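You operate a simulated robot arm through the tools that you are given. There is no shell and no other tool. Be economical: measure what you need, move in short steps, check, and stop when the job is done.

You are at the controls of a simulated robot arm. One attempt, no reset.

JOB
Test small compressor 57 on RUN; put it in the salvage tray if it shows OPEN, otherwise the reuse tray.
Fine: leave the tester off and the clip arm up. Set down upright: what you pick out. Where these are worked on the way, their far stop is far enough and under half their travel is too little: clip arm.

It is judged by the outcome, as a careful person would: the job done as asked, and still so three seconds after it is handed in. It fails if anything else is knocked over, pushed out of place, dropped, spilled or broken.

ROBOT AND FRAMES
A 7-joint arm with a two-finger gripper, on a carriage that runs on a rail from [-8, -903] to [13, 1477] (x, y) and turns from -2.88 to 2.915 rad about z. Base frame: it is fixed where the carriage stands at the start and does not move with it; the origin is on the floor, on the carriage's upright axis, x ahead of it, y to its left, z up; the surface under the hand at the start is at about z = 880. Readings come in mm, rad, newtons and seconds.
Its first joint turns from -2.601 to 2.601 rad. Places, roughly: clip arm [800, 400, 1100]; tester rest [700, 400, 900]. Payload 2.45 kg.
The TCP is the grasp point between the finger pads, 26 mm short of the fingertips. In the tool frame z runs along the fingers and y along their closing line. Largest opening 96 mm; the body of the gripper starts 69 mm behind the TCP.
Orientation is that of the tool frame in the base frame, as [roll, pitch, yaw] about the fixed x, y, z axes, in that order (R = Rz(yaw) Ry(pitch) Rx(roll)). With the fingers straight down and closing along the base's y, the tool's x points along the base's -x, its y along +y and its z along -z.

CONTROLS
- The arm moves only by the tool nudge_tool. Its argument "plan" is a list of rows, each a list of 7 numbers: the shift along the tool's x, y, z in mm, then the turn, a rotation vector about the tool's x, y, z in rad, then the finger opening in mm, from 0 to 96. In form: [[dx, dy, dz, wx, wy, wz, claw], ...]. A call has 1 to 12 rows; each row is the pose to reach, as a shift and turn from the pose commanded when the call began, along the tool's axes at that moment. Each row takes 0.2 s and may step no farther than 50 mm and 0.15 rad from the row before; otherwise, or with a gripper value out of range, the whole call is refused. A pose out of reach is approached as far as the arm can. The call stops where the force on the tool passes 40 N (or 10 N more than at its start, if that is more) or the arm is blocked; 0.2 s more then pass. Each finger halts on what it meets, pressing with about 35 N; the grip force reading is that of the motor and also rises with nothing between the fingers. The clock runs only during rows and for 0.2 s after the last one: add rows that repeat a pose to give the fingers time. It gives the time, the measured TCP pose, the force on the tool (base axes), the opening and the grip force at its end, in the units of the frame above (readings bear some noise), with the torque about the TCP (base axes, N m) and any sound that the robot's microphone picked up, and new pictures: "views" is both (left out), scene, wrist or none.
- Cameras (640 x 400 px; columns grow to the right, rows downward): "scene" is now at [40.4, 166.6, 1692.9]; the picture's right is [-0.01, -1.00, 0.00], its down [-0.67, 0.01, -0.74] and it looks along [0.74, -0.01, -0.67] (base axes); focal length 276 px, centre (320, 200). "wrist" rides on the gripper at [82, 3, -98] in the tool frame; the picture's right is [-0.04, 1.00, 0.00], its down [-0.73, -0.03, -0.68] and it looks along [-0.68, -0.03, 0.73] (tool axes); focal length 256 px, centre (320, 200). There is no depth. A picture from a camera that has moved, and an enlarged one, comes with that camera's place and axes in the base frame and with its lens. The place of the scene camera against the robot may be out by one fixed shift of up to 18 mm in any direction.
- slide_trunk(by): slides the trunk up (or, below 0, down) by that many mm; the arm and the scene camera ride with it, the base frame stays. It gives what a move gives, with no picture.
- base_move(legs): drives the robot by 1 to 6 legs, each [ahead, left, turn to the left] in mm, mm and rad, along the robot's own axes; the way and the turn of a leg run together, so that a leg with both is an arc; at most 1500 mm and 3.142 rad a leg. The arm and the cameras ride along, it lands a little off, and it stops where it bumps. It keeps to its track: a leg is cut to what the track allows. It gives what a move gives, and a new picture of the scene camera.
- pan_tilt(pan, tilt): turns the head with the scene camera to pan (to the left, within 2.705 rad either way) and tilt (down, from -0.506 to 1.204), counted from straight ahead of the robot. It gives what a move gives, and a new picture of the scene camera.
- close_up(camera, box): a new picture of the part [left, top, right, bottom] of that camera's present view, enlarged. It takes no simulated time.
- job_done(): hands the job in; it is judged then, once.

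Work in short steps. Places have to be worked out from the pictures, the camera data and where the tool is seen: move nearer, look again, correct. Check each grasp and each placing, and mend what went wrong. You have 120 turns and 260 pictures in all, those below and enlarged ones among them. Open the gripper and draw the arm clear of the work before you hand the job in, unless the task says otherwise; then end with one line.

The tools are called by a JSON object that holds its "op" and its "data". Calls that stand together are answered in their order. nudge_tool: Moves the arm, as the interface text tells. Its arguments: {"type":"object","properties":{"plan":{"type":"array","items":{"type":"array","items":{"type":"number"}}},"views":{"type":"string","enum":["both","scene","wrist","none"]}},"required":["plan"]} The other tools are called the same way: slide_trunk (by) slides the trunk up or down; base_move (legs) drives the base; pan_tilt (pan, tilt) turns the head that bears the scene camera; close_up (camera, box) takes an enlarged picture of a part of a camera's view; job_done () hands the job in.

At the start:

```text
t: 0.0
eef_pos: [755.1, 99.0, 1000.5]
orientation: [3.141, 0.0, -3.141]
ft_force: [1.0, -0.8, 0.4]
ft_torque: [0.01, -0.01, 0.01]
grip_width: 95.9
gripper_force: 0.2
trunk travel left (down, up): [-675.0, 35.0]
robot x, y, heading: [-0.3, -2.9, -0.001]
head pan, tilt: [-0.012, 0.738]
```

scene: 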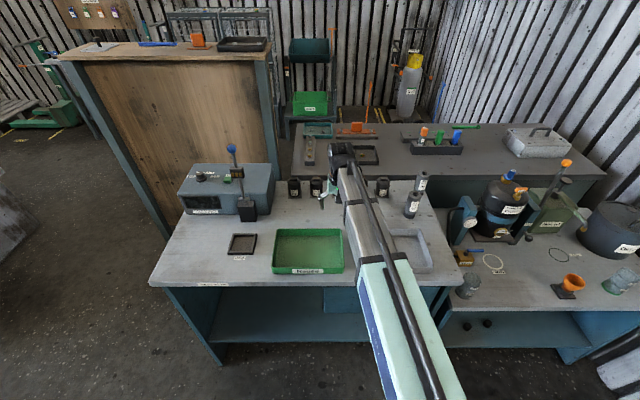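
wrist: 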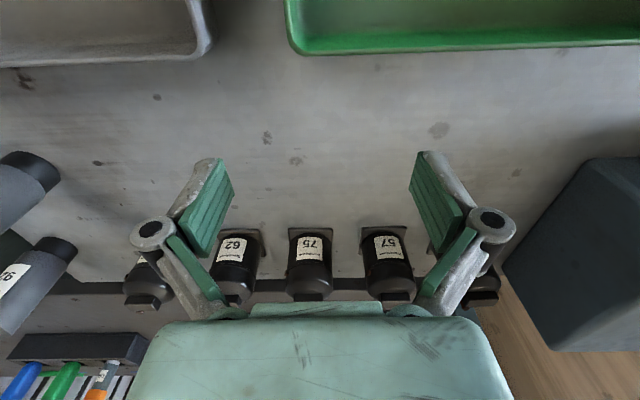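

The wrist view shows cylinders 62, 75, 57 in a row. I take close-ups of the tester and the row.

{"op": "close_up", "data": {"camera": "scene", "box": [160, 130, 320, 230]}}

{"op": "close_up", "data": {"camera": "scene", "box": [200, 170, 460, 300]}}

{"op": "close_up", "data": {"camera": "wrist", "box": [100, 200, 520, 320]}}

```text
4.00 times, centred on (240, 180) of scene
camera zoom: at [40.4, 166.6, 1692.9], right [-0.01, -1.0, 0.0], down [-0.67, 0.01, -0.74], along [0.74, -0.01, -0.67], focal length 1103 px, centre (640, 280)
```

zoom: 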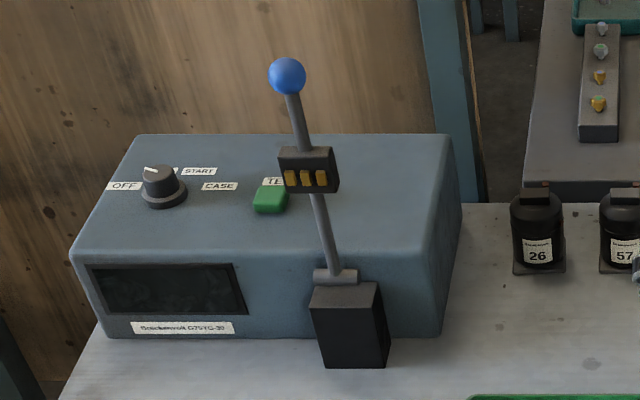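

```text
2.46 times, centred on (330, 235) of scene
camera zoom: at [40.4, 166.6, 1692.9], right [-0.01, -1.0, 0.0], down [-0.67, 0.01, -0.74], along [0.74, -0.01, -0.67], focal length 679 px, centre (295, 114)
```

zoom: 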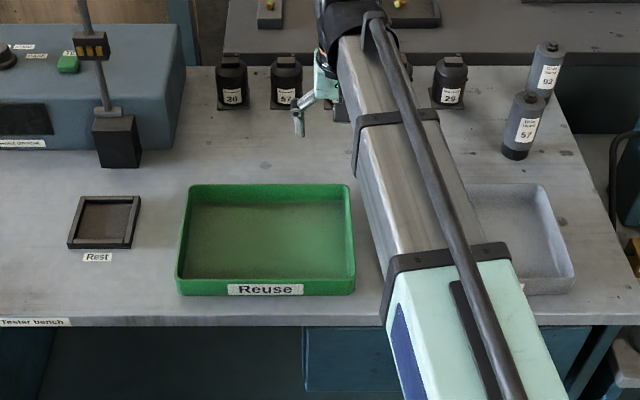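

```text
1.52 times, centred on (310, 260) of wrist
camera zoom: at [673.4, 101.7, 1098.3], right [0.04, 1.0, 0.0], down [0.73, -0.03, 0.68], along [0.68, -0.03, -0.73], focal length 390 px, centre (335, 109)
```

zoom: 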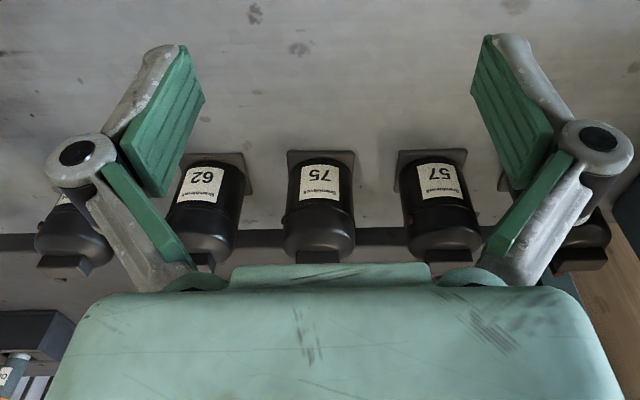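

There are two items labelled 57 (a black one and a grey one). I read their labels.

{"op": "close_up", "data": {"camera": "scene", "box": [395, 165, 445, 225]}}

{"op": "close_up", "data": {"camera": "wrist", "box": [350, 220, 430, 270]}}

{"op": "close_up", "data": {"camera": "scene", "box": [440, 120, 640, 300]}}

{"op": "close_up", "data": {"camera": "scene", "box": [180, 160, 260, 215]}}

```text
6.67 times, centred on (420, 195) of scene
camera zoom: at [40.4, 166.6, 1692.9], right [-0.01, -1.0, 0.0], down [-0.67, 0.01, -0.74], along [0.74, -0.01, -0.67], focal length 1839 px, centre (-347, 233)
```

zoom: 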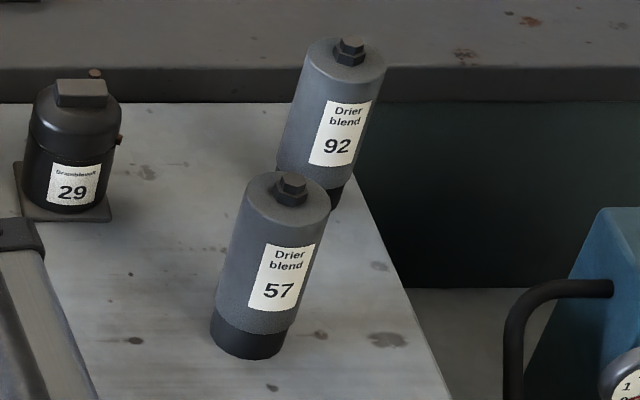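

```text
8.00 times, centred on (390, 245) of wrist
camera zoom: at [673.4, 101.7, 1098.3], right [0.04, 1.0, 0.0], down [0.73, -0.03, 0.68], along [0.68, -0.03, -0.73], focal length 2048 px, centre (-240, -160)
```

zoom: 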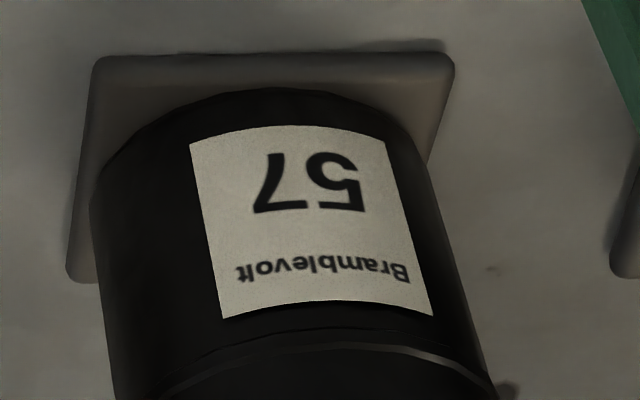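

```text
2.22 times, centred on (540, 210) of scene
camera zoom: at [40.4, 166.6, 1692.9], right [-0.01, -1.0, 0.0], down [-0.67, 0.01, -0.74], along [0.74, -0.01, -0.67], focal length 613 px, centre (-169, 178)
```

zoom: 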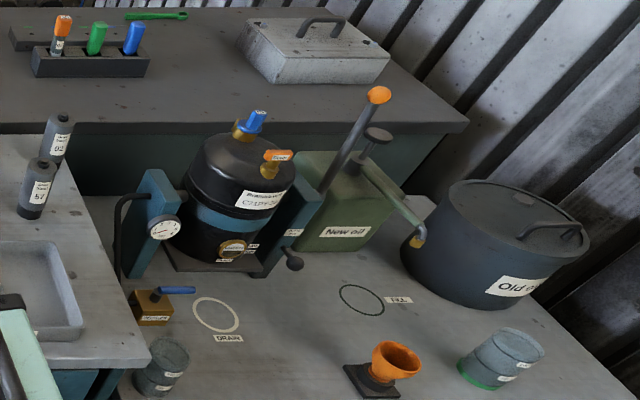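

```text
7.27 times, centred on (220, 188) of scene
camera zoom: at [40.4, 166.6, 1692.9], right [-0.01, -1.0, 0.0], down [-0.67, 0.01, -0.74], along [0.74, -0.01, -0.67], focal length 2006 px, centre (1047, 291)
```

zoom: 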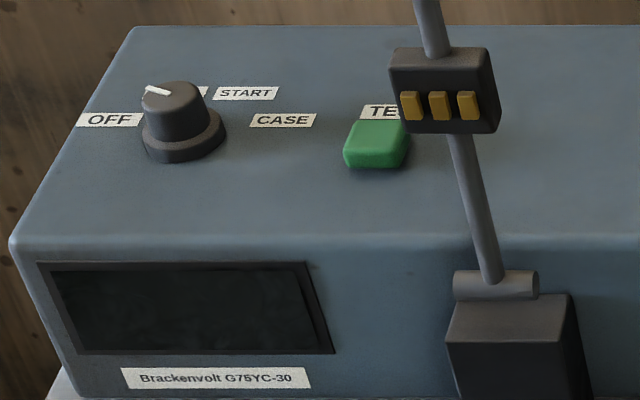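

The black Bramblevolt 57 (plate near [950, 173]) is the compressor; the grey 57 is drier blend. I raise the hand, then drive left along the rail.

{"op": "nudge_tool", "data": {"plan": [[0, 0, -40, 0, 0, 0, 96], [0, 0, -80, 0, 0, 0, 96], [0, 0, -120, 0, 0, 0, 96]], "views": "none"}}

{"op": "base_move", "data": {"legs": [[0, 200, 0]]}}

{"op": "close_up", "data": {"camera": "wrist", "box": [0, 0, 640, 400]}}

```text
t: 0.8
eef_pos: [756.9, 100.0, 1117.3]
orientation: [-3.141, -0.001, 3.141]
ft_force: [0.3, 0.2, 0.4]
ft_torque: [-0.02, 0.02, -0.03]
grip_width: 96.1
gripper_force: 0.1
trunk travel left (down, up): [-675.0, 35.0]
robot x, y, heading: [-2.2, 1.6, -0.0]
head pan, tilt: [-0.012, 0.738]
```

```text
t: 2.4
eef_pos: [758.4, 298.8, 1116.8]
orientation: [-3.14, 0.002, 3.138]
ft_force: [0.0, 1.0, -0.2]
ft_torque: [-0.02, -0.02, 0.01]
grip_width: 95.9
gripper_force: 0.0
trunk travel left (down, up): [-675.0, 35.0]
robot x, y, heading: [2.7, 204.9, -0.005]
head pan, tilt: [-0.012, 0.738]
camera scene: at [43.0, 368.5, 1692.9], right [-0.02, -1.0, 0.0], down [-0.67, 0.01, -0.74], along [0.74, -0.01, -0.67], focal length 276 px, centre (320, 200)
```

scene: 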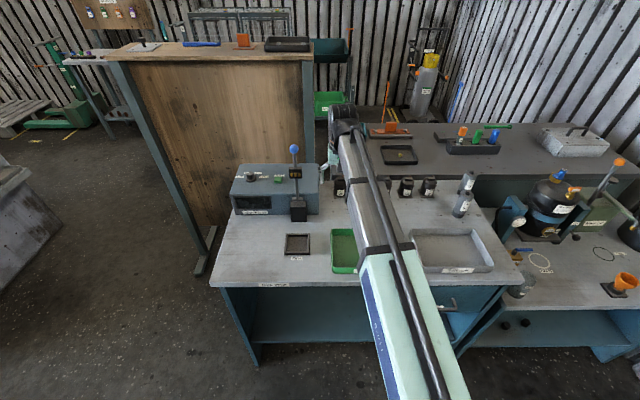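

```text
1.00 times, centred on (320, 200) of wrist (not enlarged: the box is as wide or as high as the picture)
camera zoom: at [677.2, 300.8, 1215.1], right [0.05, 1.0, 0.0], down [0.73, -0.03, 0.68], along [0.68, -0.03, -0.73], focal length 256 px, centre (320, 200)
```

zoom: 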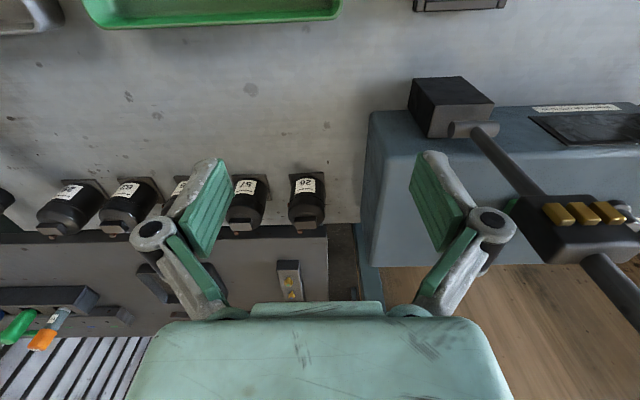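

57's plate is consistently near [952, 175]. I move above and in front of it for a closer look, and read the grey tray's label.

{"op": "nudge_tool", "data": {"plan": [[-28, -31, 10, 0, 0, 0, 80], [-56, -62, 20, 0, 0, 0, 80], [-84, -93, 30, 0, 0, 0, 80], [-112, -124, 40, 0, 0, 0, 80]], "views": "wrist"}}

{"op": "close_up", "data": {"camera": "scene", "box": [260, 160, 500, 310]}}

```text
t: 3.4
eef_pos: [869.7, 170.5, 1078.4]
orientation: [-3.141, 0.001, 3.138]
ft_force: [0.9, -0.1, -0.1]
ft_torque: [0.0, -0.01, 0.04]
grip_width: 80.0
gripper_force: 0.1
trunk travel left (down, up): [-675.0, 35.0]
robot x, y, heading: [4.7, 203.6, -0.007]
head pan, tilt: [-0.012, 0.738]
camera wrist: at [787.8, 173.2, 1176.6], right [0.05, 1.0, 0.0], down [0.73, -0.03, 0.68], along [0.68, -0.03, -0.73], focal length 256 px, centre (320, 200)
```

wrist: 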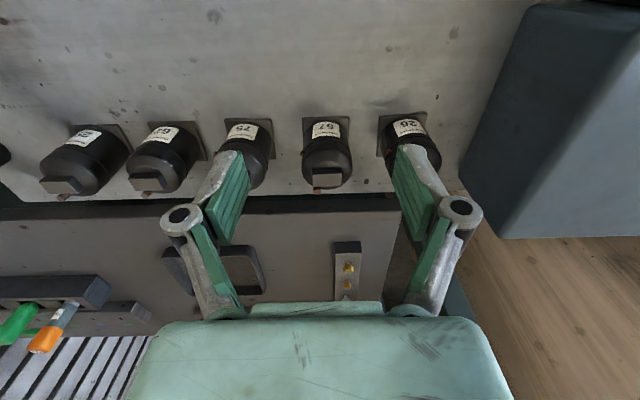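

```text
2.67 times, centred on (380, 235) of scene
camera zoom: at [43.3, 367.8, 1692.9], right [-0.02, -1.0, 0.0], down [-0.67, 0.01, -0.74], along [0.74, -0.01, -0.67], focal length 736 px, centre (160, 107)
```

zoom: 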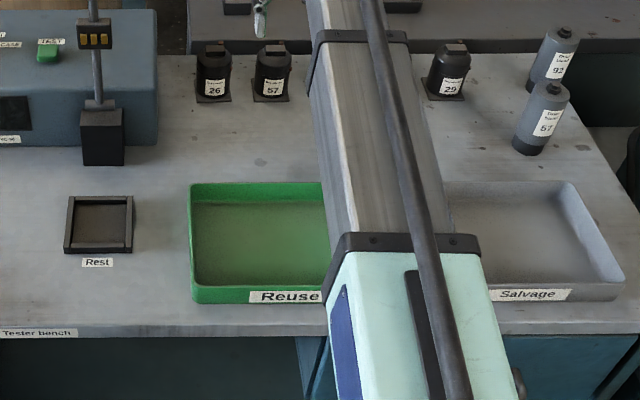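

Grey tray is Salvage. 57's centre is about [951, 174], top near z 970, about 53 mm wide; I move over it and partly down, then check.

{"op": "nudge_tool", "data": {"plan": [[-40, 2, 0, 0, 0, 0, 80], [-80, 4, 0, 0, 0, 0, 80], [-80, 4, 45, 0, 0, 0, 80], [-80, 4, 75, 0, 0, 0, 80], [-80, 4, 75, 0, 0, 0, 80]], "views": "wrist"}}

```text
t: 4.6
eef_pos: [950.4, 175.0, 1004.6]
orientation: [-3.141, -0.001, 3.137]
ft_force: [0.5, -0.3, -0.7]
ft_torque: [-0.01, -0.02, -0.03]
grip_width: 80.3
gripper_force: 0.0
trunk travel left (down, up): [-675.0, 35.0]
robot x, y, heading: [1.3, 201.8, -0.009]
head pan, tilt: [-0.012, 0.738]
camera wrist: at [868.5, 177.2, 1102.3], right [0.05, 1.0, 0.0], down [0.73, -0.03, 0.68], along [0.68, -0.03, -0.73], focal length 256 px, centre (320, 200)
```

wrist: 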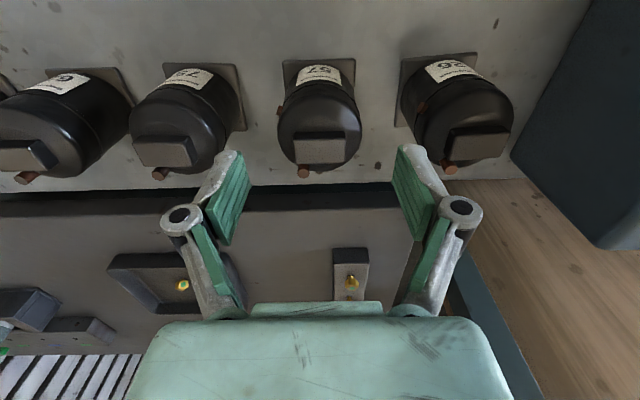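

Aligned within 1–2 mm. I descend to z≈930 and close.

{"op": "nudge_tool", "data": {"plan": [[0, -1.5, 40, 0, 0, 0, 80], [0, -1.5, 74, 0, 0, 0, 80], [0, -1.5, 74, 0, 0, 0, 80], [0, -1.5, 74, 0, 0, 0, 30], [0, -1.5, 74, 0, 0, 0, 30], [0, -1.5, 74, 0, 0, 0, 30]], "views": "wrist"}}

```text
t: 6.0
eef_pos: [949.9, 173.8, 929.7]
orientation: [-3.141, 0.002, 3.135]
ft_force: [-0.5, 1.3, 7.7]
ft_torque: [-0.05, 0.0, 0.07]
grip_width: 55.4
gripper_force: 34.9
trunk travel left (down, up): [-675.0, 35.0]
robot x, y, heading: [-0.2, 201.0, -0.002]
head pan, tilt: [-0.012, 0.738]
camera wrist: at [868.5, 176.3, 1027.9], right [0.05, 1.0, 0.0], down [0.73, -0.03, 0.68], along [0.68, -0.03, -0.73], focal length 256 px, centre (320, 200)
```

wrist: 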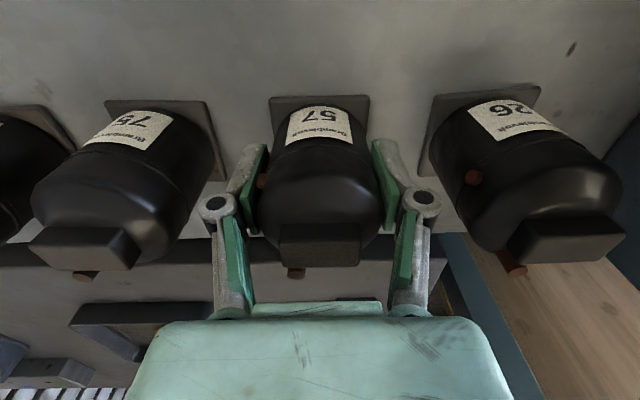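

Gripped at 55 mm. I lift and check hold.

{"op": "nudge_tool", "data": {"plan": [[0, 0, -20, 0, 0, 0, 30], [0, 0, -60, 0, 0, 0, 30], [0, 0, -105, 0, 0, 0, 30], [0, 0, -150, 0, 0, 0, 30], [0, 0, -150, 0, 0, 0, 30]]}}

{"op": "close_up", "data": {"camera": "scene", "box": [200, 130, 360, 280]}}

```text
t: 7.2
eef_pos: [947.5, 174.2, 1079.9]
orientation: [-3.141, -0.003, 3.137]
ft_force: [0.5, 0.0, -4.5]
ft_torque: [-0.03, -0.01, 0.0]
grip_width: 55.3
gripper_force: 35.1
trunk travel left (down, up): [-675.0, 35.0]
robot x, y, heading: [3.5, 202.6, -0.008]
head pan, tilt: [-0.012, 0.738]
camera scene: at [43.7, 368.1, 1692.8], right [-0.02, -1.0, 0.0], down [-0.67, 0.01, -0.74], along [0.74, -0.01, -0.67], focal length 276 px, centre (320, 200)
camera wrist: at [865.5, 177.3, 1178.0], right [0.05, 1.0, 0.0], down [0.73, -0.03, 0.68], along [0.68, -0.03, -0.73], focal length 256 px, centre (320, 200)
```

scene: 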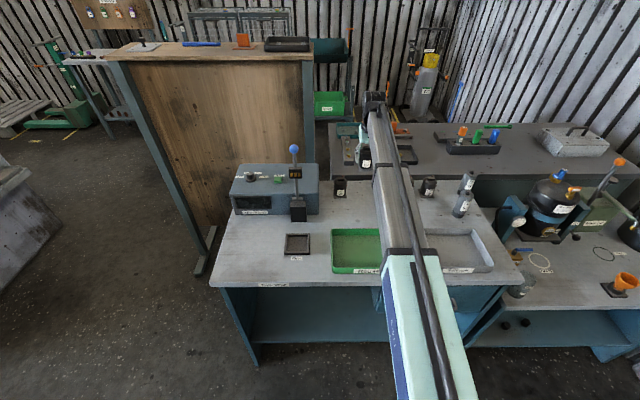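
wrist: 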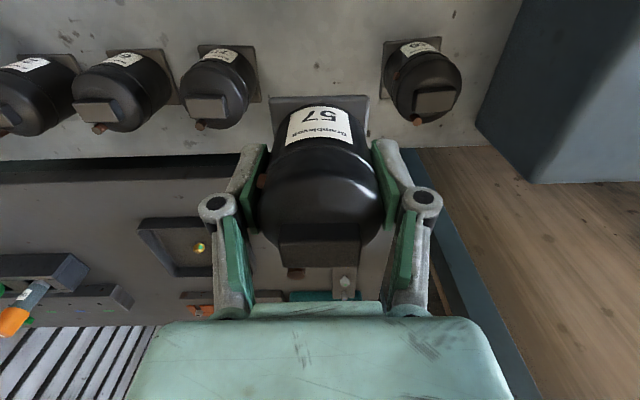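

```text
2.67 times, centred on (280, 205) of scene
camera zoom: at [43.7, 368.1, 1692.8], right [-0.02, -1.0, 0.0], down [-0.67, 0.01, -0.74], along [0.74, -0.01, -0.67], focal length 736 px, centre (427, 187)
```

zoom: 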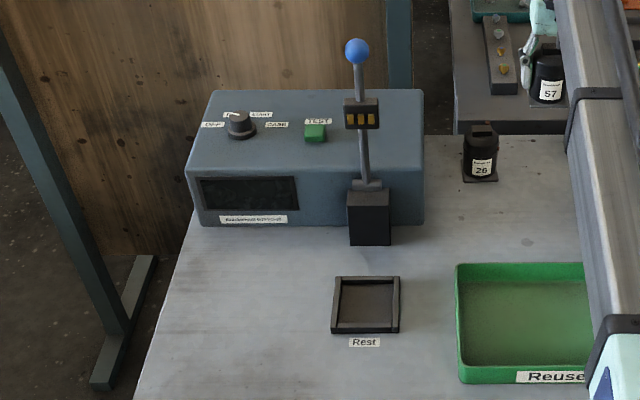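

Held fine. I retract to x≈690 in front of the tester, then drive left about 200.

{"op": "nudge_tool", "data": {"plan": [[45, 0, 0, 0, 0, 0, 30], [90, 0, 0, 0, 0, 0, 30], [135, 0, 0, 0, 0, 0, 30], [180, 0, 0, 0, 0, 0, 30], [225, 0, 0, 0, 0, 0, 30], [267, 0, 0, 0, 0, 0, 30], [267, 0, 0, 0, 0, 0, 30]], "views": "none"}}

{"op": "base_move", "data": {"legs": [[0, 190, 0]]}}

{"op": "close_up", "data": {"camera": "wrist", "box": [0, 0, 640, 400]}}

```text
t: 8.8
eef_pos: [682.3, 178.6, 1076.9]
orientation: [-3.141, 0.0, 3.137]
ft_force: [-0.3, -0.4, -5.5]
ft_torque: [-0.01, 0.03, 0.01]
grip_width: 55.5
gripper_force: 34.9
trunk travel left (down, up): [-675.0, 35.0]
robot x, y, heading: [2.0, 206.5, -0.004]
head pan, tilt: [-0.012, 0.738]
```

```text
t: 10.4
eef_pos: [683.7, 376.7, 1075.9]
orientation: [3.14, -0.002, 3.141]
ft_force: [-1.2, 0.4, -6.6]
ft_torque: [0.0, 0.02, -0.01]
grip_width: 55.5
gripper_force: 34.6
trunk travel left (down, up): [-675.0, 35.0]
robot x, y, heading: [2.1, 397.1, 0.001]
head pan, tilt: [-0.012, 0.738]
camera scene: at [44.5, 562.9, 1692.8], right [-0.01, -1.0, 0.0], down [-0.67, 0.01, -0.74], along [0.74, -0.01, -0.67], focal length 276 px, centre (320, 200)
```

scene: 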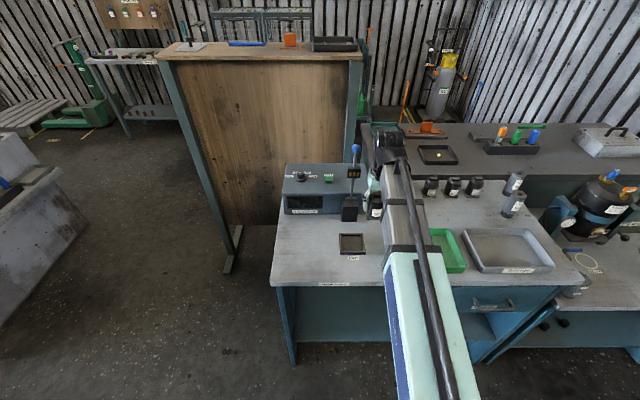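

```text
1.00 times, centred on (320, 200) of wrist (not enlarged: the box is as wide or as high as the picture)
camera zoom: at [602.6, 378.8, 1174.4], right [0.04, 1.0, 0.0], down [0.73, -0.03, 0.68], along [0.68, -0.03, -0.73], focal length 256 px, centre (320, 200)
```

zoom: 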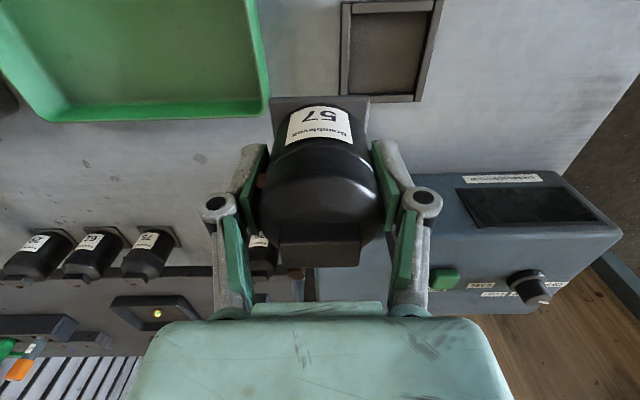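

Rest seems centred near [673, 440]. I back off 45 mm to see the whole frame and refine.

{"op": "nudge_tool", "data": {"plan": [[45, -5, 0, 0, 0, 0, 30], [60, -5, 20, 0, 0, 0, 30], [60, -5, 20, 0, 0, 0, 30]], "views": "none"}}

{"op": "close_up", "data": {"camera": "wrist", "box": [320, 20, 480, 140]}}

{"op": "close_up", "data": {"camera": "wrist", "box": [0, 0, 640, 400]}}

```text
t: 11.2
eef_pos: [622.3, 371.6, 1054.7]
orientation: [-3.141, 0.001, 3.139]
ft_force: [-0.7, -0.6, -5.2]
ft_torque: [0.01, 0.0, 0.03]
grip_width: 55.2
gripper_force: 35.2
trunk travel left (down, up): [-675.0, 35.0]
robot x, y, heading: [4.3, 398.7, 0.001]
head pan, tilt: [-0.012, 0.738]
```

```text
3.33 times, centred on (400, 80) of wrist
camera zoom: at [541.4, 374.4, 1152.8], right [0.04, 1.0, 0.0], down [0.73, -0.03, 0.68], along [0.68, -0.03, -0.73], focal length 853 px, centre (53, 600)
```

zoom: 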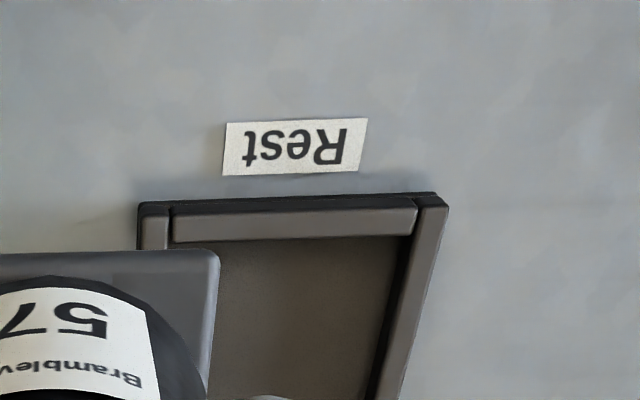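

```text
1.00 times, centred on (320, 200) of wrist (not enlarged: the box is as wide or as high as the picture)
camera zoom: at [541.4, 374.4, 1152.8], right [0.04, 1.0, 0.0], down [0.73, -0.03, 0.68], along [0.68, -0.03, -0.73], focal length 256 px, centre (320, 200)
```

zoom: 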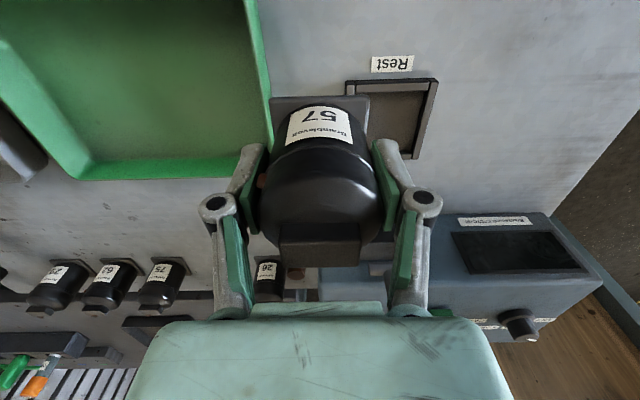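

The rest's inner recess is about 68 mm square, centred at [672.5, 440.5]. I carry over it and lower to just above.

{"op": "nudge_tool", "data": {"plan": [[-25, 35, 0, 0, 0, 0, 30], [-49, 69, 0, 0, 0, 0, 30], [-49, 69, 45, 0, 0, 0, 30], [-49, 69, 90, 0, 0, 0, 30], [-49, 69, 102, 0, 0, 0, 30], [-49, 69, 102, 0, 0, 0, 30]]}}

{"op": "close_up", "data": {"camera": "scene", "box": [300, 140, 420, 270]}}

{"op": "close_up", "data": {"camera": "wrist", "box": [240, 60, 400, 160]}}

```text
t: 12.6
eef_pos: [671.5, 440.2, 953.2]
orientation: [3.141, -0.001, 3.14]
ft_force: [0.4, -0.3, -5.4]
ft_torque: [0.01, 0.01, -0.01]
grip_width: 55.3
gripper_force: 34.8
trunk travel left (down, up): [-675.0, 35.0]
robot x, y, heading: [1.2, 396.2, -0.0]
head pan, tilt: [-0.012, 0.738]
camera scene: at [44.4, 562.6, 1692.9], right [-0.01, -1.0, 0.0], down [-0.67, 0.01, -0.74], along [0.74, -0.01, -0.67], focal length 276 px, centre (320, 200)
camera wrist: at [590.7, 442.0, 1050.6], right [0.04, 1.0, 0.0], down [0.73, -0.03, 0.68], along [0.68, -0.03, -0.73], focal length 256 px, centre (320, 200)
```

scene: 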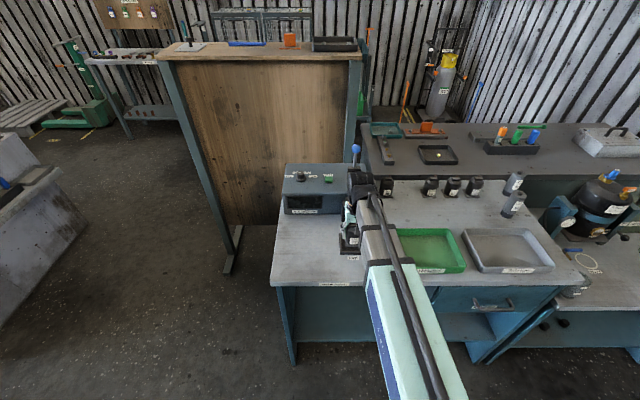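
wrist: 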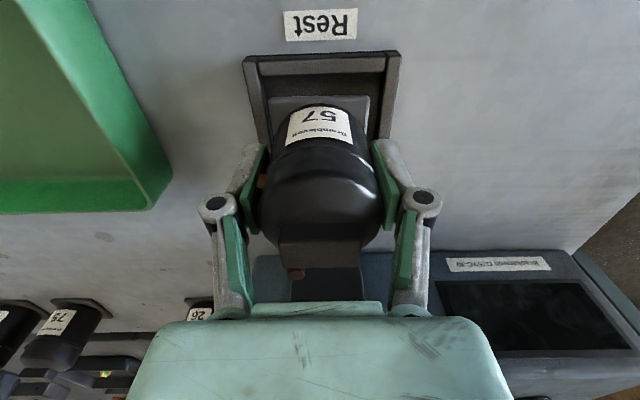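

```text
3.08 times, centred on (360, 205) of scene
camera zoom: at [44.4, 562.6, 1692.9], right [-0.01, -1.0, 0.0], down [-0.67, 0.01, -0.74], along [0.74, -0.01, -0.67], focal length 849 px, centre (197, 185)
```

zoom: 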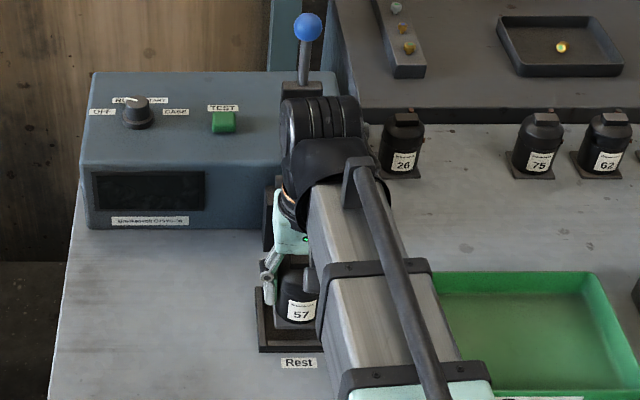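

```text
4.00 times, centred on (320, 110) of wrist
camera zoom: at [590.7, 442.0, 1050.6], right [0.04, 1.0, 0.0], down [0.73, -0.03, 0.68], along [0.68, -0.03, -0.73], focal length 1024 px, centre (320, 560)
```

zoom: 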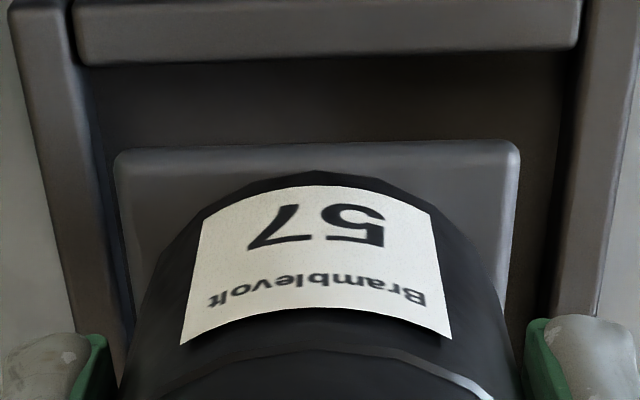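

Centred well. I lower the rest of the way gently, watching force.

{"op": "nudge_tool", "data": {"plan": [[0, 0.8, 10, 0, 0, 0, 30], [0, 0.8, 16, 0, 0, 0, 30], [0, 0.8, 19, 0, 0, 0, 30], [0, 0.8, 19, 0, 0, 0, 30]], "views": "wrist"}}

```text
t: 13.6
eef_pos: [673.6, 440.2, 934.9]
orientation: [-3.141, 0.001, 3.14]
ft_force: [1.3, 0.1, -2.6]
ft_torque: [-0.01, -0.15, 0.01]
grip_width: 55.2
gripper_force: 34.7
trunk travel left (down, up): [-675.0, 35.0]
robot x, y, heading: [0.2, 394.8, -0.003]
head pan, tilt: [-0.012, 0.738]
camera wrist: at [591.1, 442.8, 1033.1], right [0.04, 1.0, 0.0], down [0.73, -0.03, 0.68], along [0.68, -0.03, -0.73], focal length 256 px, centre (320, 200)
```

wrist: 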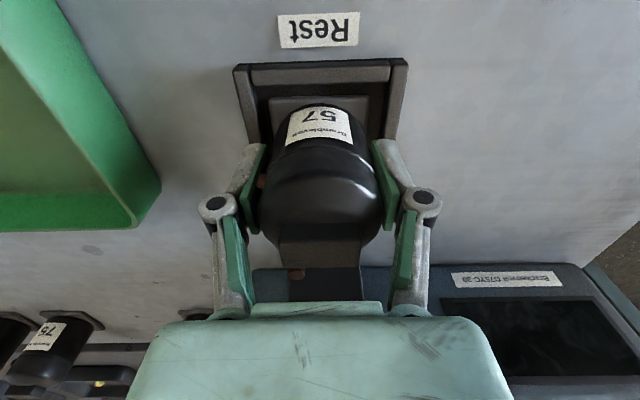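

Contact is at the far edge (torque about y), possibly on the rim. I lift slightly, shift 3 mm toward the robot and descend again.

{"op": "nudge_tool", "data": {"plan": [[0, 0, -6, 0, 0, 0, 30], [3, 0, -6, 0, 0, 0, 30], [3, 0, 0, 0, 0, 0, 30], [3, 0, 1, 0, 0, 0, 30], [3, 0, 1, 0, 0, 0, 30]], "views": "none"}}

{"op": "close_up", "data": {"camera": "wrist", "box": [220, 50, 420, 170]}}

```text
t: 14.8
eef_pos: [669.7, 439.6, 935.7]
orientation: [3.141, 0.0, 3.14]
ft_force: [-0.5, 1.2, -1.9]
ft_torque: [0.0, -0.06, 0.02]
grip_width: 55.6
gripper_force: 34.7
trunk travel left (down, up): [-675.0, 35.0]
robot x, y, heading: [6.1, 399.1, 0.0]
head pan, tilt: [-0.012, 0.738]
```

```text
3.20 times, centred on (320, 110) of wrist
camera zoom: at [588.3, 442.9, 1033.1], right [0.04, 1.0, 0.0], down [0.73, -0.03, 0.68], along [0.68, -0.03, -0.73], focal length 819 px, centre (320, 488)
```

zoom: 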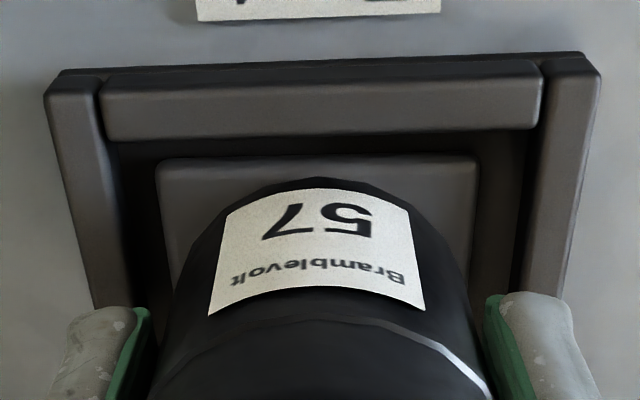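

It is touching the floor of the recess at about the same height. I press 2 mm more to confirm before letting go.

{"op": "nudge_tool", "data": {"plan": [[0, 0, 1.5, 0, 0, 0, 30], [0, 0, 2.5, 0, 0, 0, 30], [0, 0, 2.5, 0, 0, 0, 30]], "views": "none"}}

```text
t: 15.6
eef_pos: [669.2, 439.8, 934.9]
orientation: [3.141, 0.007, 3.139]
ft_force: [7.2, -1.7, 30.4]
ft_torque: [-0.06, -0.21, -0.01]
grip_width: 55.7
gripper_force: 35.0
trunk travel left (down, up): [-675.0, 35.0]
robot x, y, heading: [7.1, 396.0, -0.003]
head pan, tilt: [-0.012, 0.738]
```

Firmly seated. I ease off, open and rise.

{"op": "nudge_tool", "data": {"plan": [[0, 0, -2, 0, 0, 0, 30], [0, 0, -2, 0, 0, 0, 60], [0, 0, -2, 0, 0, 0, 84], [0, 0, -2, 0, 0, 0, 84], [0, 0, -45, 0, 0, 0, 84], [0, 0, -90, 0, 0, 0, 84], [0, 0, -130, 0, 0, 0, 84], [0, 0, -130, 0, 0, 0, 84]]}}

{"op": "close_up", "data": {"camera": "wrist", "box": [220, 50, 420, 250]}}

```text
t: 17.4
eef_pos: [672.2, 439.2, 1061.9]
orientation: [-3.141, -0.001, 3.14]
ft_force: [0.7, 0.5, 0.8]
ft_torque: [0.0, -0.02, -0.02]
grip_width: 83.8
gripper_force: 0.0
trunk travel left (down, up): [-675.0, 35.0]
robot x, y, heading: [4.3, 395.5, 0.001]
head pan, tilt: [-0.012, 0.738]
camera scene: at [43.9, 562.6, 1692.9], right [-0.01, -1.0, 0.0], down [-0.67, 0.01, -0.74], along [0.74, -0.01, -0.67], focal length 276 px, centre (320, 200)
camera wrist: at [589.7, 441.5, 1160.6], right [0.04, 1.0, 0.0], down [0.73, -0.03, 0.68], along [0.68, -0.03, -0.73], focal length 256 px, centre (320, 200)
```

scene: 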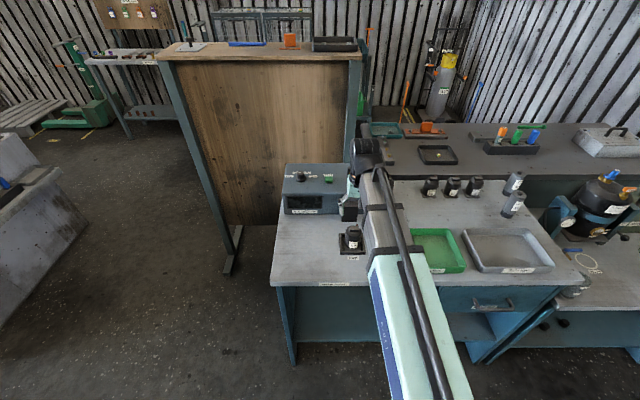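
wrist: 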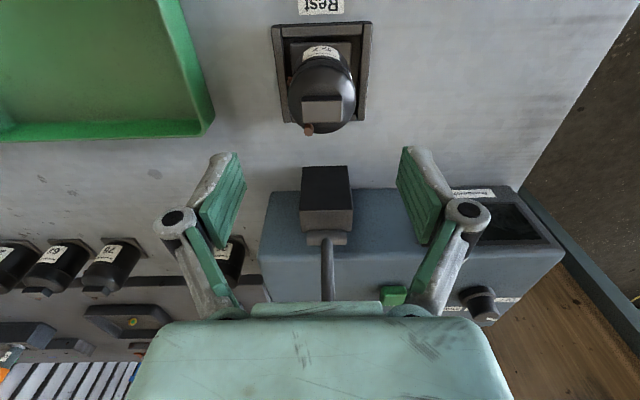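

```text
2.00 times, centred on (320, 150) of wrist
camera zoom: at [589.7, 441.5, 1160.6], right [0.04, 1.0, 0.0], down [0.73, -0.03, 0.68], along [0.68, -0.03, -0.73], focal length 512 px, centre (320, 300)
```

zoom: 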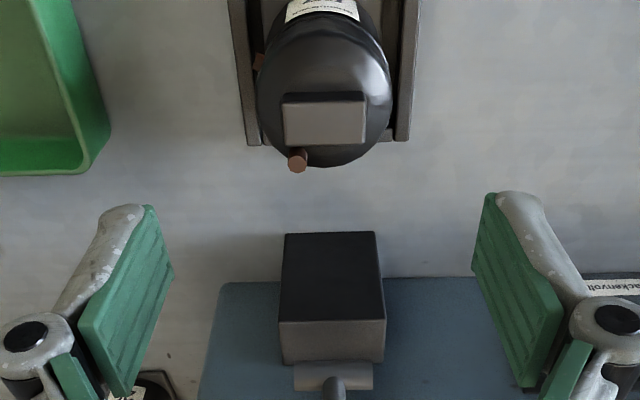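

57 is seated in the rest. The clip arm's hinge is about [820, 442, 977]; its ball is high, about z 1200. I raise the hand to look at the ball.

{"op": "nudge_tool", "data": {"plan": [[0, 0, -45, 0, 0, 0, 84], [5, 0, -90, 0, 0, 0, 84], [10, 0, -135, 0, 0, 0, 84], [15, 0, -180, 0, 0, 0, 84], [20, 0, -220, 0, 0, 0, 84], [20, 0, -220, 0, 0, 0, 84]]}}

{"op": "close_up", "data": {"camera": "scene", "box": [270, 130, 430, 260]}}

```text
t: 18.8
eef_pos: [662.0, 443.0, 1255.9]
orientation: [3.14, 0.024, 3.14]
ft_force: [0.5, -0.5, 0.1]
ft_torque: [0.0, 0.01, 0.0]
grip_width: 83.7
gripper_force: 0.1
out of reach, approached as far as the arm can: row 5, 6
trunk travel left (down, up): [-675.0, 35.0]
robot x, y, heading: [1.3, 400.0, 0.003]
head pan, tilt: [-0.012, 0.738]
camera scene: at [44.2, 562.6, 1692.9], right [-0.01, -1.0, 0.0], down [-0.67, 0.01, -0.74], along [0.74, -0.01, -0.67], focal length 276 px, centre (320, 200)
camera wrist: at [578.4, 445.5, 1352.3], right [0.04, 1.0, 0.0], down [0.72, -0.03, 0.7], along [0.7, -0.03, -0.72], focal length 256 px, centre (320, 200)
```

scene: 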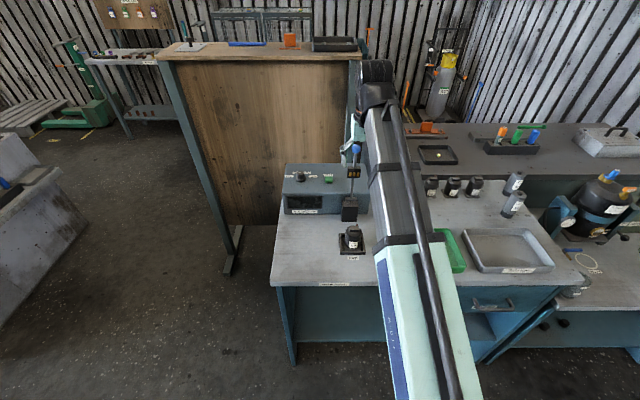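
wrist: 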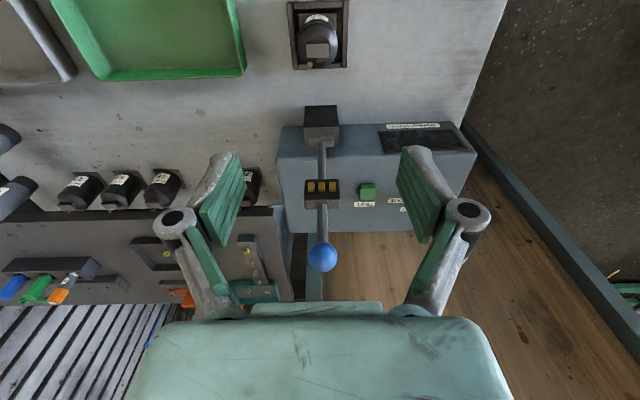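

```text
3.08 times, centred on (350, 195) of scene
camera zoom: at [44.2, 562.6, 1692.9], right [-0.01, -1.0, 0.0], down [-0.67, 0.01, -0.74], along [0.74, -0.01, -0.67], focal length 849 px, centre (228, 215)
```

zoom: 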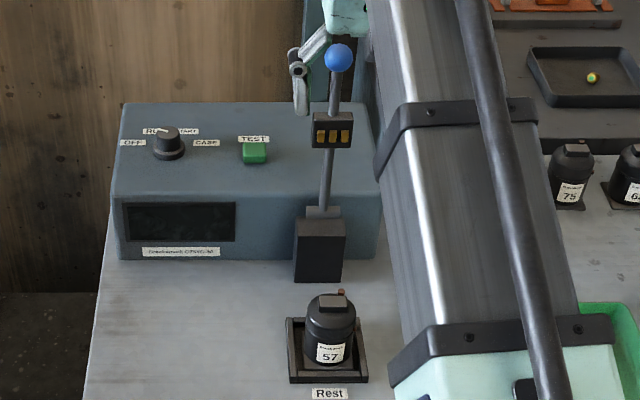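

Ball roughly at [815, 438, 1195]. I raise the trunk 35 mm for reach and move nearer for parallax.

{"op": "slide_trunk", "data": {"by": 35}}

{"op": "nudge_tool", "data": {"plan": [[-35, -4, 15, 0, 0, 0, 84], [-70, -4, 30, 0, 0, 0, 84], [-100, -4, 45, 0, 0, 0, 84], [-100, -4, 45, 0, 0, 0, 84]]}}

```text
t: 19.6
eef_pos: [662.7, 443.1, 1290.4]
orientation: [3.14, 0.024, 3.139]
ft_force: [0.1, 0.5, -0.2]
ft_torque: [-0.02, -0.02, 0.05]
grip_width: 83.7
gripper_force: 0.1
trunk travel left (down, up): [-710.0, 0.0]
robot x, y, heading: [4.9, 398.4, 0.0]
head pan, tilt: [-0.012, 0.738]
```

```text
t: 20.6
eef_pos: [764.2, 439.2, 1245.1]
orientation: [3.139, 0.025, 3.14]
ft_force: [0.2, -0.6, 0.4]
ft_torque: [0.01, 0.03, 0.0]
grip_width: 84.0
gripper_force: 0.1
trunk travel left (down, up): [-710.0, 0.0]
robot x, y, heading: [7.3, 394.9, 0.001]
head pan, tilt: [-0.012, 0.738]
camera scene: at [44.3, 562.6, 1727.9], right [-0.01, -1.0, 0.0], down [-0.67, 0.01, -0.74], along [0.74, -0.01, -0.67], focal length 276 px, centre (320, 200)
camera wrist: at [681.1, 441.1, 1341.3], right [0.04, 1.0, 0.0], down [0.72, -0.03, 0.7], along [0.7, -0.03, -0.72], focal length 256 px, centre (320, 200)
```

scene: 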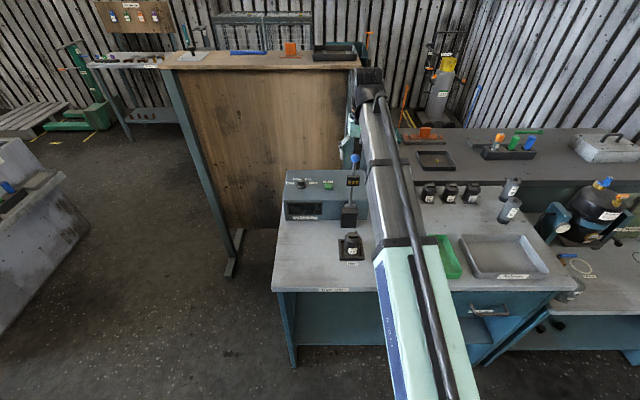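
wrist: 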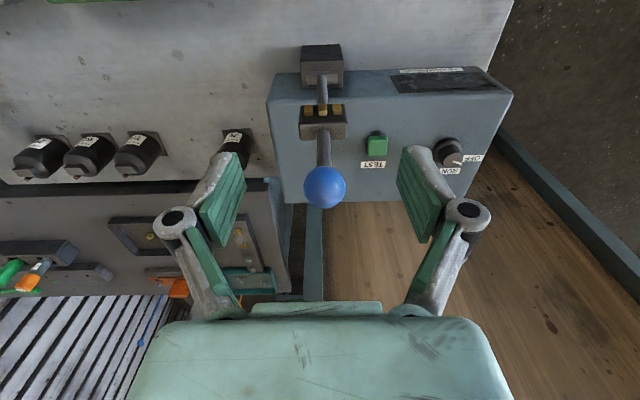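

Triangulated: ball [799, 439.5, 1208], hinge [805, 440, 990], so radius ≈217. I move onto the ball and grip it.

{"op": "nudge_tool", "data": {"plan": [[-18, 0, 18, 0, 0, 0, 70], [-35, 0, 37, 0, 0, 0, 60], [-35, 0, 37, 0, 0, 0, 60]], "views": "wrist"}}

```text
t: 21.4
eef_pos: [800.8, 438.2, 1208.8]
orientation: [3.139, 0.023, 3.14]
ft_force: [0.1, -0.9, 0.1]
ft_torque: [-0.01, -0.01, -0.01]
grip_width: 59.8
gripper_force: 0.0
trunk travel left (down, up): [-710.0, 0.0]
robot x, y, heading: [4.4, 397.3, -0.003]
head pan, tilt: [-0.012, 0.738]
camera wrist: at [715.8, 439.7, 1305.5], right [0.04, 1.0, 0.0], down [0.72, -0.03, 0.7], along [0.7, -0.03, -0.72], focal length 256 px, centre (320, 200)
```

wrist: 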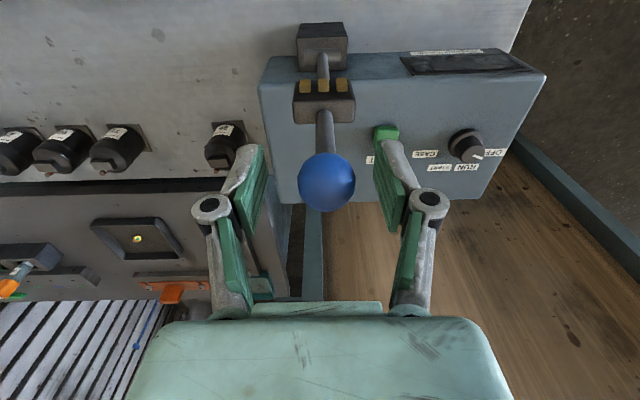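

The ball lies between the pads (3 mm to +y). I centre and grip.

{"op": "nudge_tool", "data": {"plan": [[0, 3, 0, 0, 0, 0, 45], [0, 3, 0, 0, 0, 0, 20], [0, 3, 0, 0, 0, 0, 20]], "views": "wrist"}}

```text
t: 22.2
eef_pos: [798.6, 440.4, 1210.8]
orientation: [3.139, 0.023, 3.139]
ft_force: [0.9, -0.5, 2.8]
ft_torque: [0.01, -0.09, -0.06]
grip_width: 27.8
gripper_force: 44.9
trunk travel left (down, up): [-710.0, 0.0]
robot x, y, heading: [2.5, 393.9, -0.003]
head pan, tilt: [-0.012, 0.738]
camera wrist: at [714.8, 443.0, 1306.3], right [0.04, 1.0, 0.0], down [0.72, -0.03, 0.7], along [0.7, -0.03, -0.72], focal length 256 px, centre (320, 200)
```

wrist: 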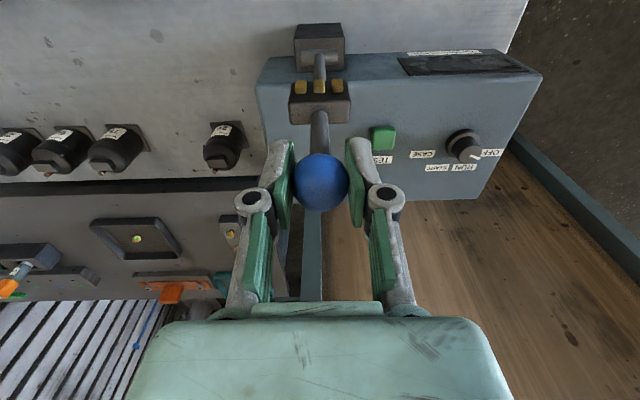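

Gripped the ball. I start the arc slowly and check force.

{"op": "nudge_tool", "data": {"plan": [[14, 0, 0.5, 0, 0, 0, 20], [27, 0, 2, 0, 0, 0, 20], [43, 0, 4.5, 0, 0, 0, 20], [59, 0, 8.5, 0, 0, 0, 20], [59, 0, 8.5, 0, 0, 0, 20]], "views": "wrist"}}

```text
t: 23.4
eef_pos: [738.7, 442.2, 1201.1]
orientation: [3.14, 0.022, 3.138]
ft_force: [5.4, -8.0, -7.7]
ft_torque: [-0.1, -0.78, -0.04]
grip_width: 27.8
gripper_force: 44.7
trunk travel left (down, up): [-710.0, 0.0]
robot x, y, heading: [3.2, 396.7, -0.001]
head pan, tilt: [-0.012, 0.738]
camera wrist: at [655.8, 443.5, 1297.6], right [0.04, 1.0, 0.0], down [0.72, -0.03, 0.69], along [0.69, -0.03, -0.72], focal length 256 px, centre (320, 200)
```

wrist: 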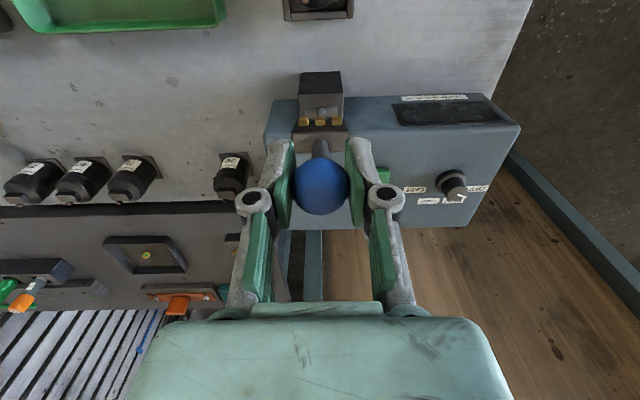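

Works with low force. Continue the arc to about 63°.

{"op": "nudge_tool", "data": {"plan": [[20, -1, 7, 0, 0, 0, 20], [40.7, -1.5, 16.1, 0, 0, 0, 20], [68.6, -1.5, 33.4, 0, 0, 0, 20], [93.6, -1.5, 54.6, 0, 0, 0, 20], [115.2, -1.5, 79.3, 0, 0, 0, 20], [132.9, -1.5, 107, 0, 0, 0, 20], [132.9, -1.5, 107, 0, 0, 0, 20]]}}

```text
t: 25.0
eef_pos: [607.4, 442.5, 1092.6]
orientation: [3.139, 0.025, 3.138]
ft_force: [0.9, -6.1, 3.4]
ft_torque: [-0.01, -0.87, -0.02]
grip_width: 27.6
gripper_force: 45.2
trunk travel left (down, up): [-710.0, 0.0]
robot x, y, heading: [1.4, 399.1, -0.0]
head pan, tilt: [-0.012, 0.738]
camera scene: at [43.8, 561.7, 1728.0], right [-0.01, -1.0, 0.0], down [-0.67, 0.01, -0.74], along [0.74, -0.01, -0.67], focal length 276 px, centre (320, 200)
camera wrist: at [524.5, 444.7, 1188.5], right [0.04, 1.0, 0.0], down [0.72, -0.03, 0.7], along [0.7, -0.03, -0.72], focal length 256 px, centre (320, 200)
```

scene: 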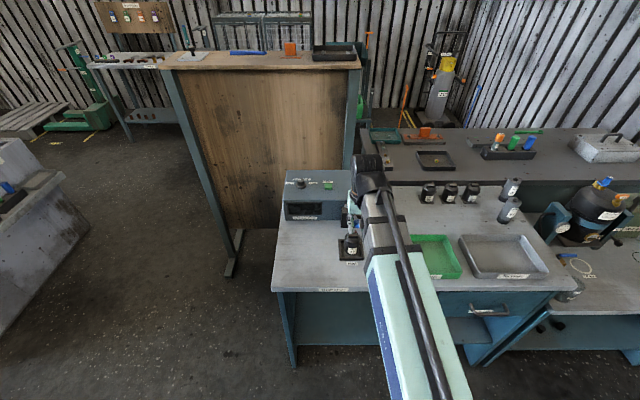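
wrist: 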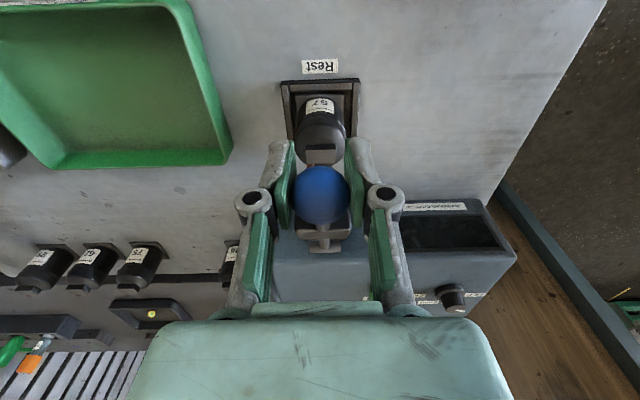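

Following well. Continue to about 83°, then feel for the stop.

{"op": "nudge_tool", "data": {"plan": [[13.3, 0, 29.9, 0, 0, 0, 20], [22, 0, 61.6, 0, 0, 0, 20], [23.8, 0, 72.4, 0, 0, 0, 20], [23.8, 0, 72.4, 0, 0, 0, 20]], "views": "wrist"}}

{"op": "close_up", "data": {"camera": "scene", "box": [270, 160, 430, 290]}}

```text
t: 26.0
eef_pos: [584.2, 442.3, 1019.9]
orientation: [3.139, 0.022, -3.141]
ft_force: [-7.0, 14.4, 4.4]
ft_torque: [0.1, -0.83, 0.06]
grip_width: 27.3
gripper_force: 44.8
trunk travel left (down, up): [-710.0, 0.0]
robot x, y, heading: [4.2, 395.3, 0.005]
head pan, tilt: [-0.012, 0.738]
camera wrist: at [501.7, 444.4, 1117.0], right [0.04, 1.0, 0.0], down [0.72, -0.03, 0.7], along [0.7, -0.02, -0.72], focal length 256 px, centre (320, 200)
```

wrist: 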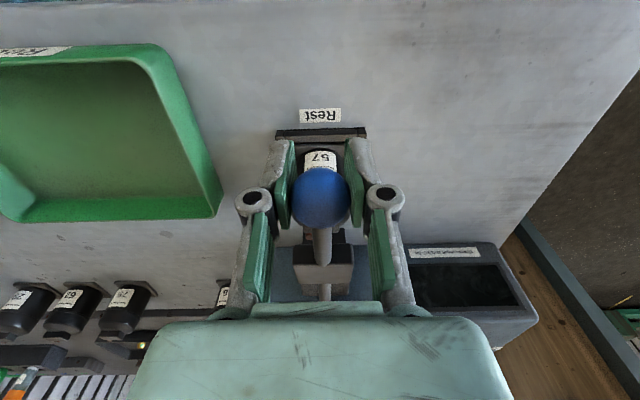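

```text
3.08 times, centred on (350, 225) of scene
camera zoom: at [42.4, 564.7, 1727.7], right [-0.01, -1.0, 0.0], down [-0.67, 0.01, -0.74], along [0.74, -0.01, -0.67], focal length 849 px, centre (228, 123)
```

zoom: 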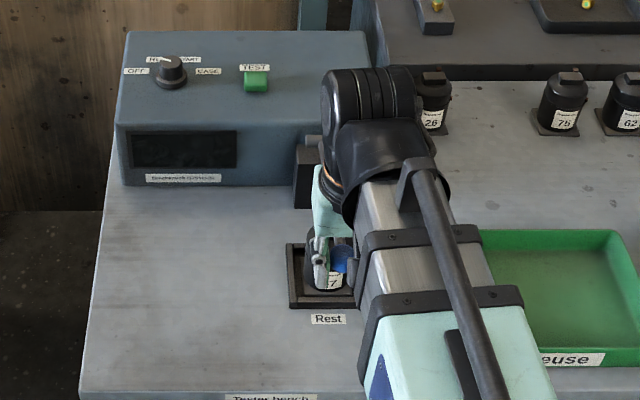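

Nearly horizontal. I keep lowering in small steps until the stop is felt.

{"op": "nudge_tool", "data": {"plan": [[0.5, 1, 6, 0, 0, 0, 20], [1, 1, 12, 0, 0, 0, 20], [1.3, 1, 18, 0, 0, 0, 20], [1.5, 1, 24, 0, 0, 0, 20], [1.5, 1, 30, 0, 0, 0, 20], [1.5, 1, 36, 0, 0, 0, 20]], "views": "wrist"}}

```text
t: 27.4
eef_pos: [585.3, 442.1, 985.0]
orientation: [3.14, 0.025, 3.138]
ft_force: [-21.0, 12.7, 3.3]
ft_torque: [-0.17, -1.02, 0.03]
grip_width: 27.4
gripper_force: 44.9
trunk travel left (down, up): [-710.0, 0.0]
robot x, y, heading: [2.0, 401.2, -0.003]
head pan, tilt: [-0.012, 0.738]
camera wrist: at [501.5, 444.8, 1081.0], right [0.04, 1.0, 0.0], down [0.72, -0.03, 0.7], along [0.7, -0.03, -0.72], focal length 256 px, centre (320, 200)
```

wrist: 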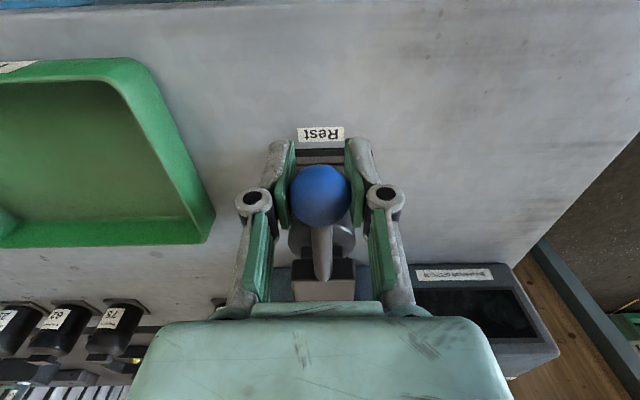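

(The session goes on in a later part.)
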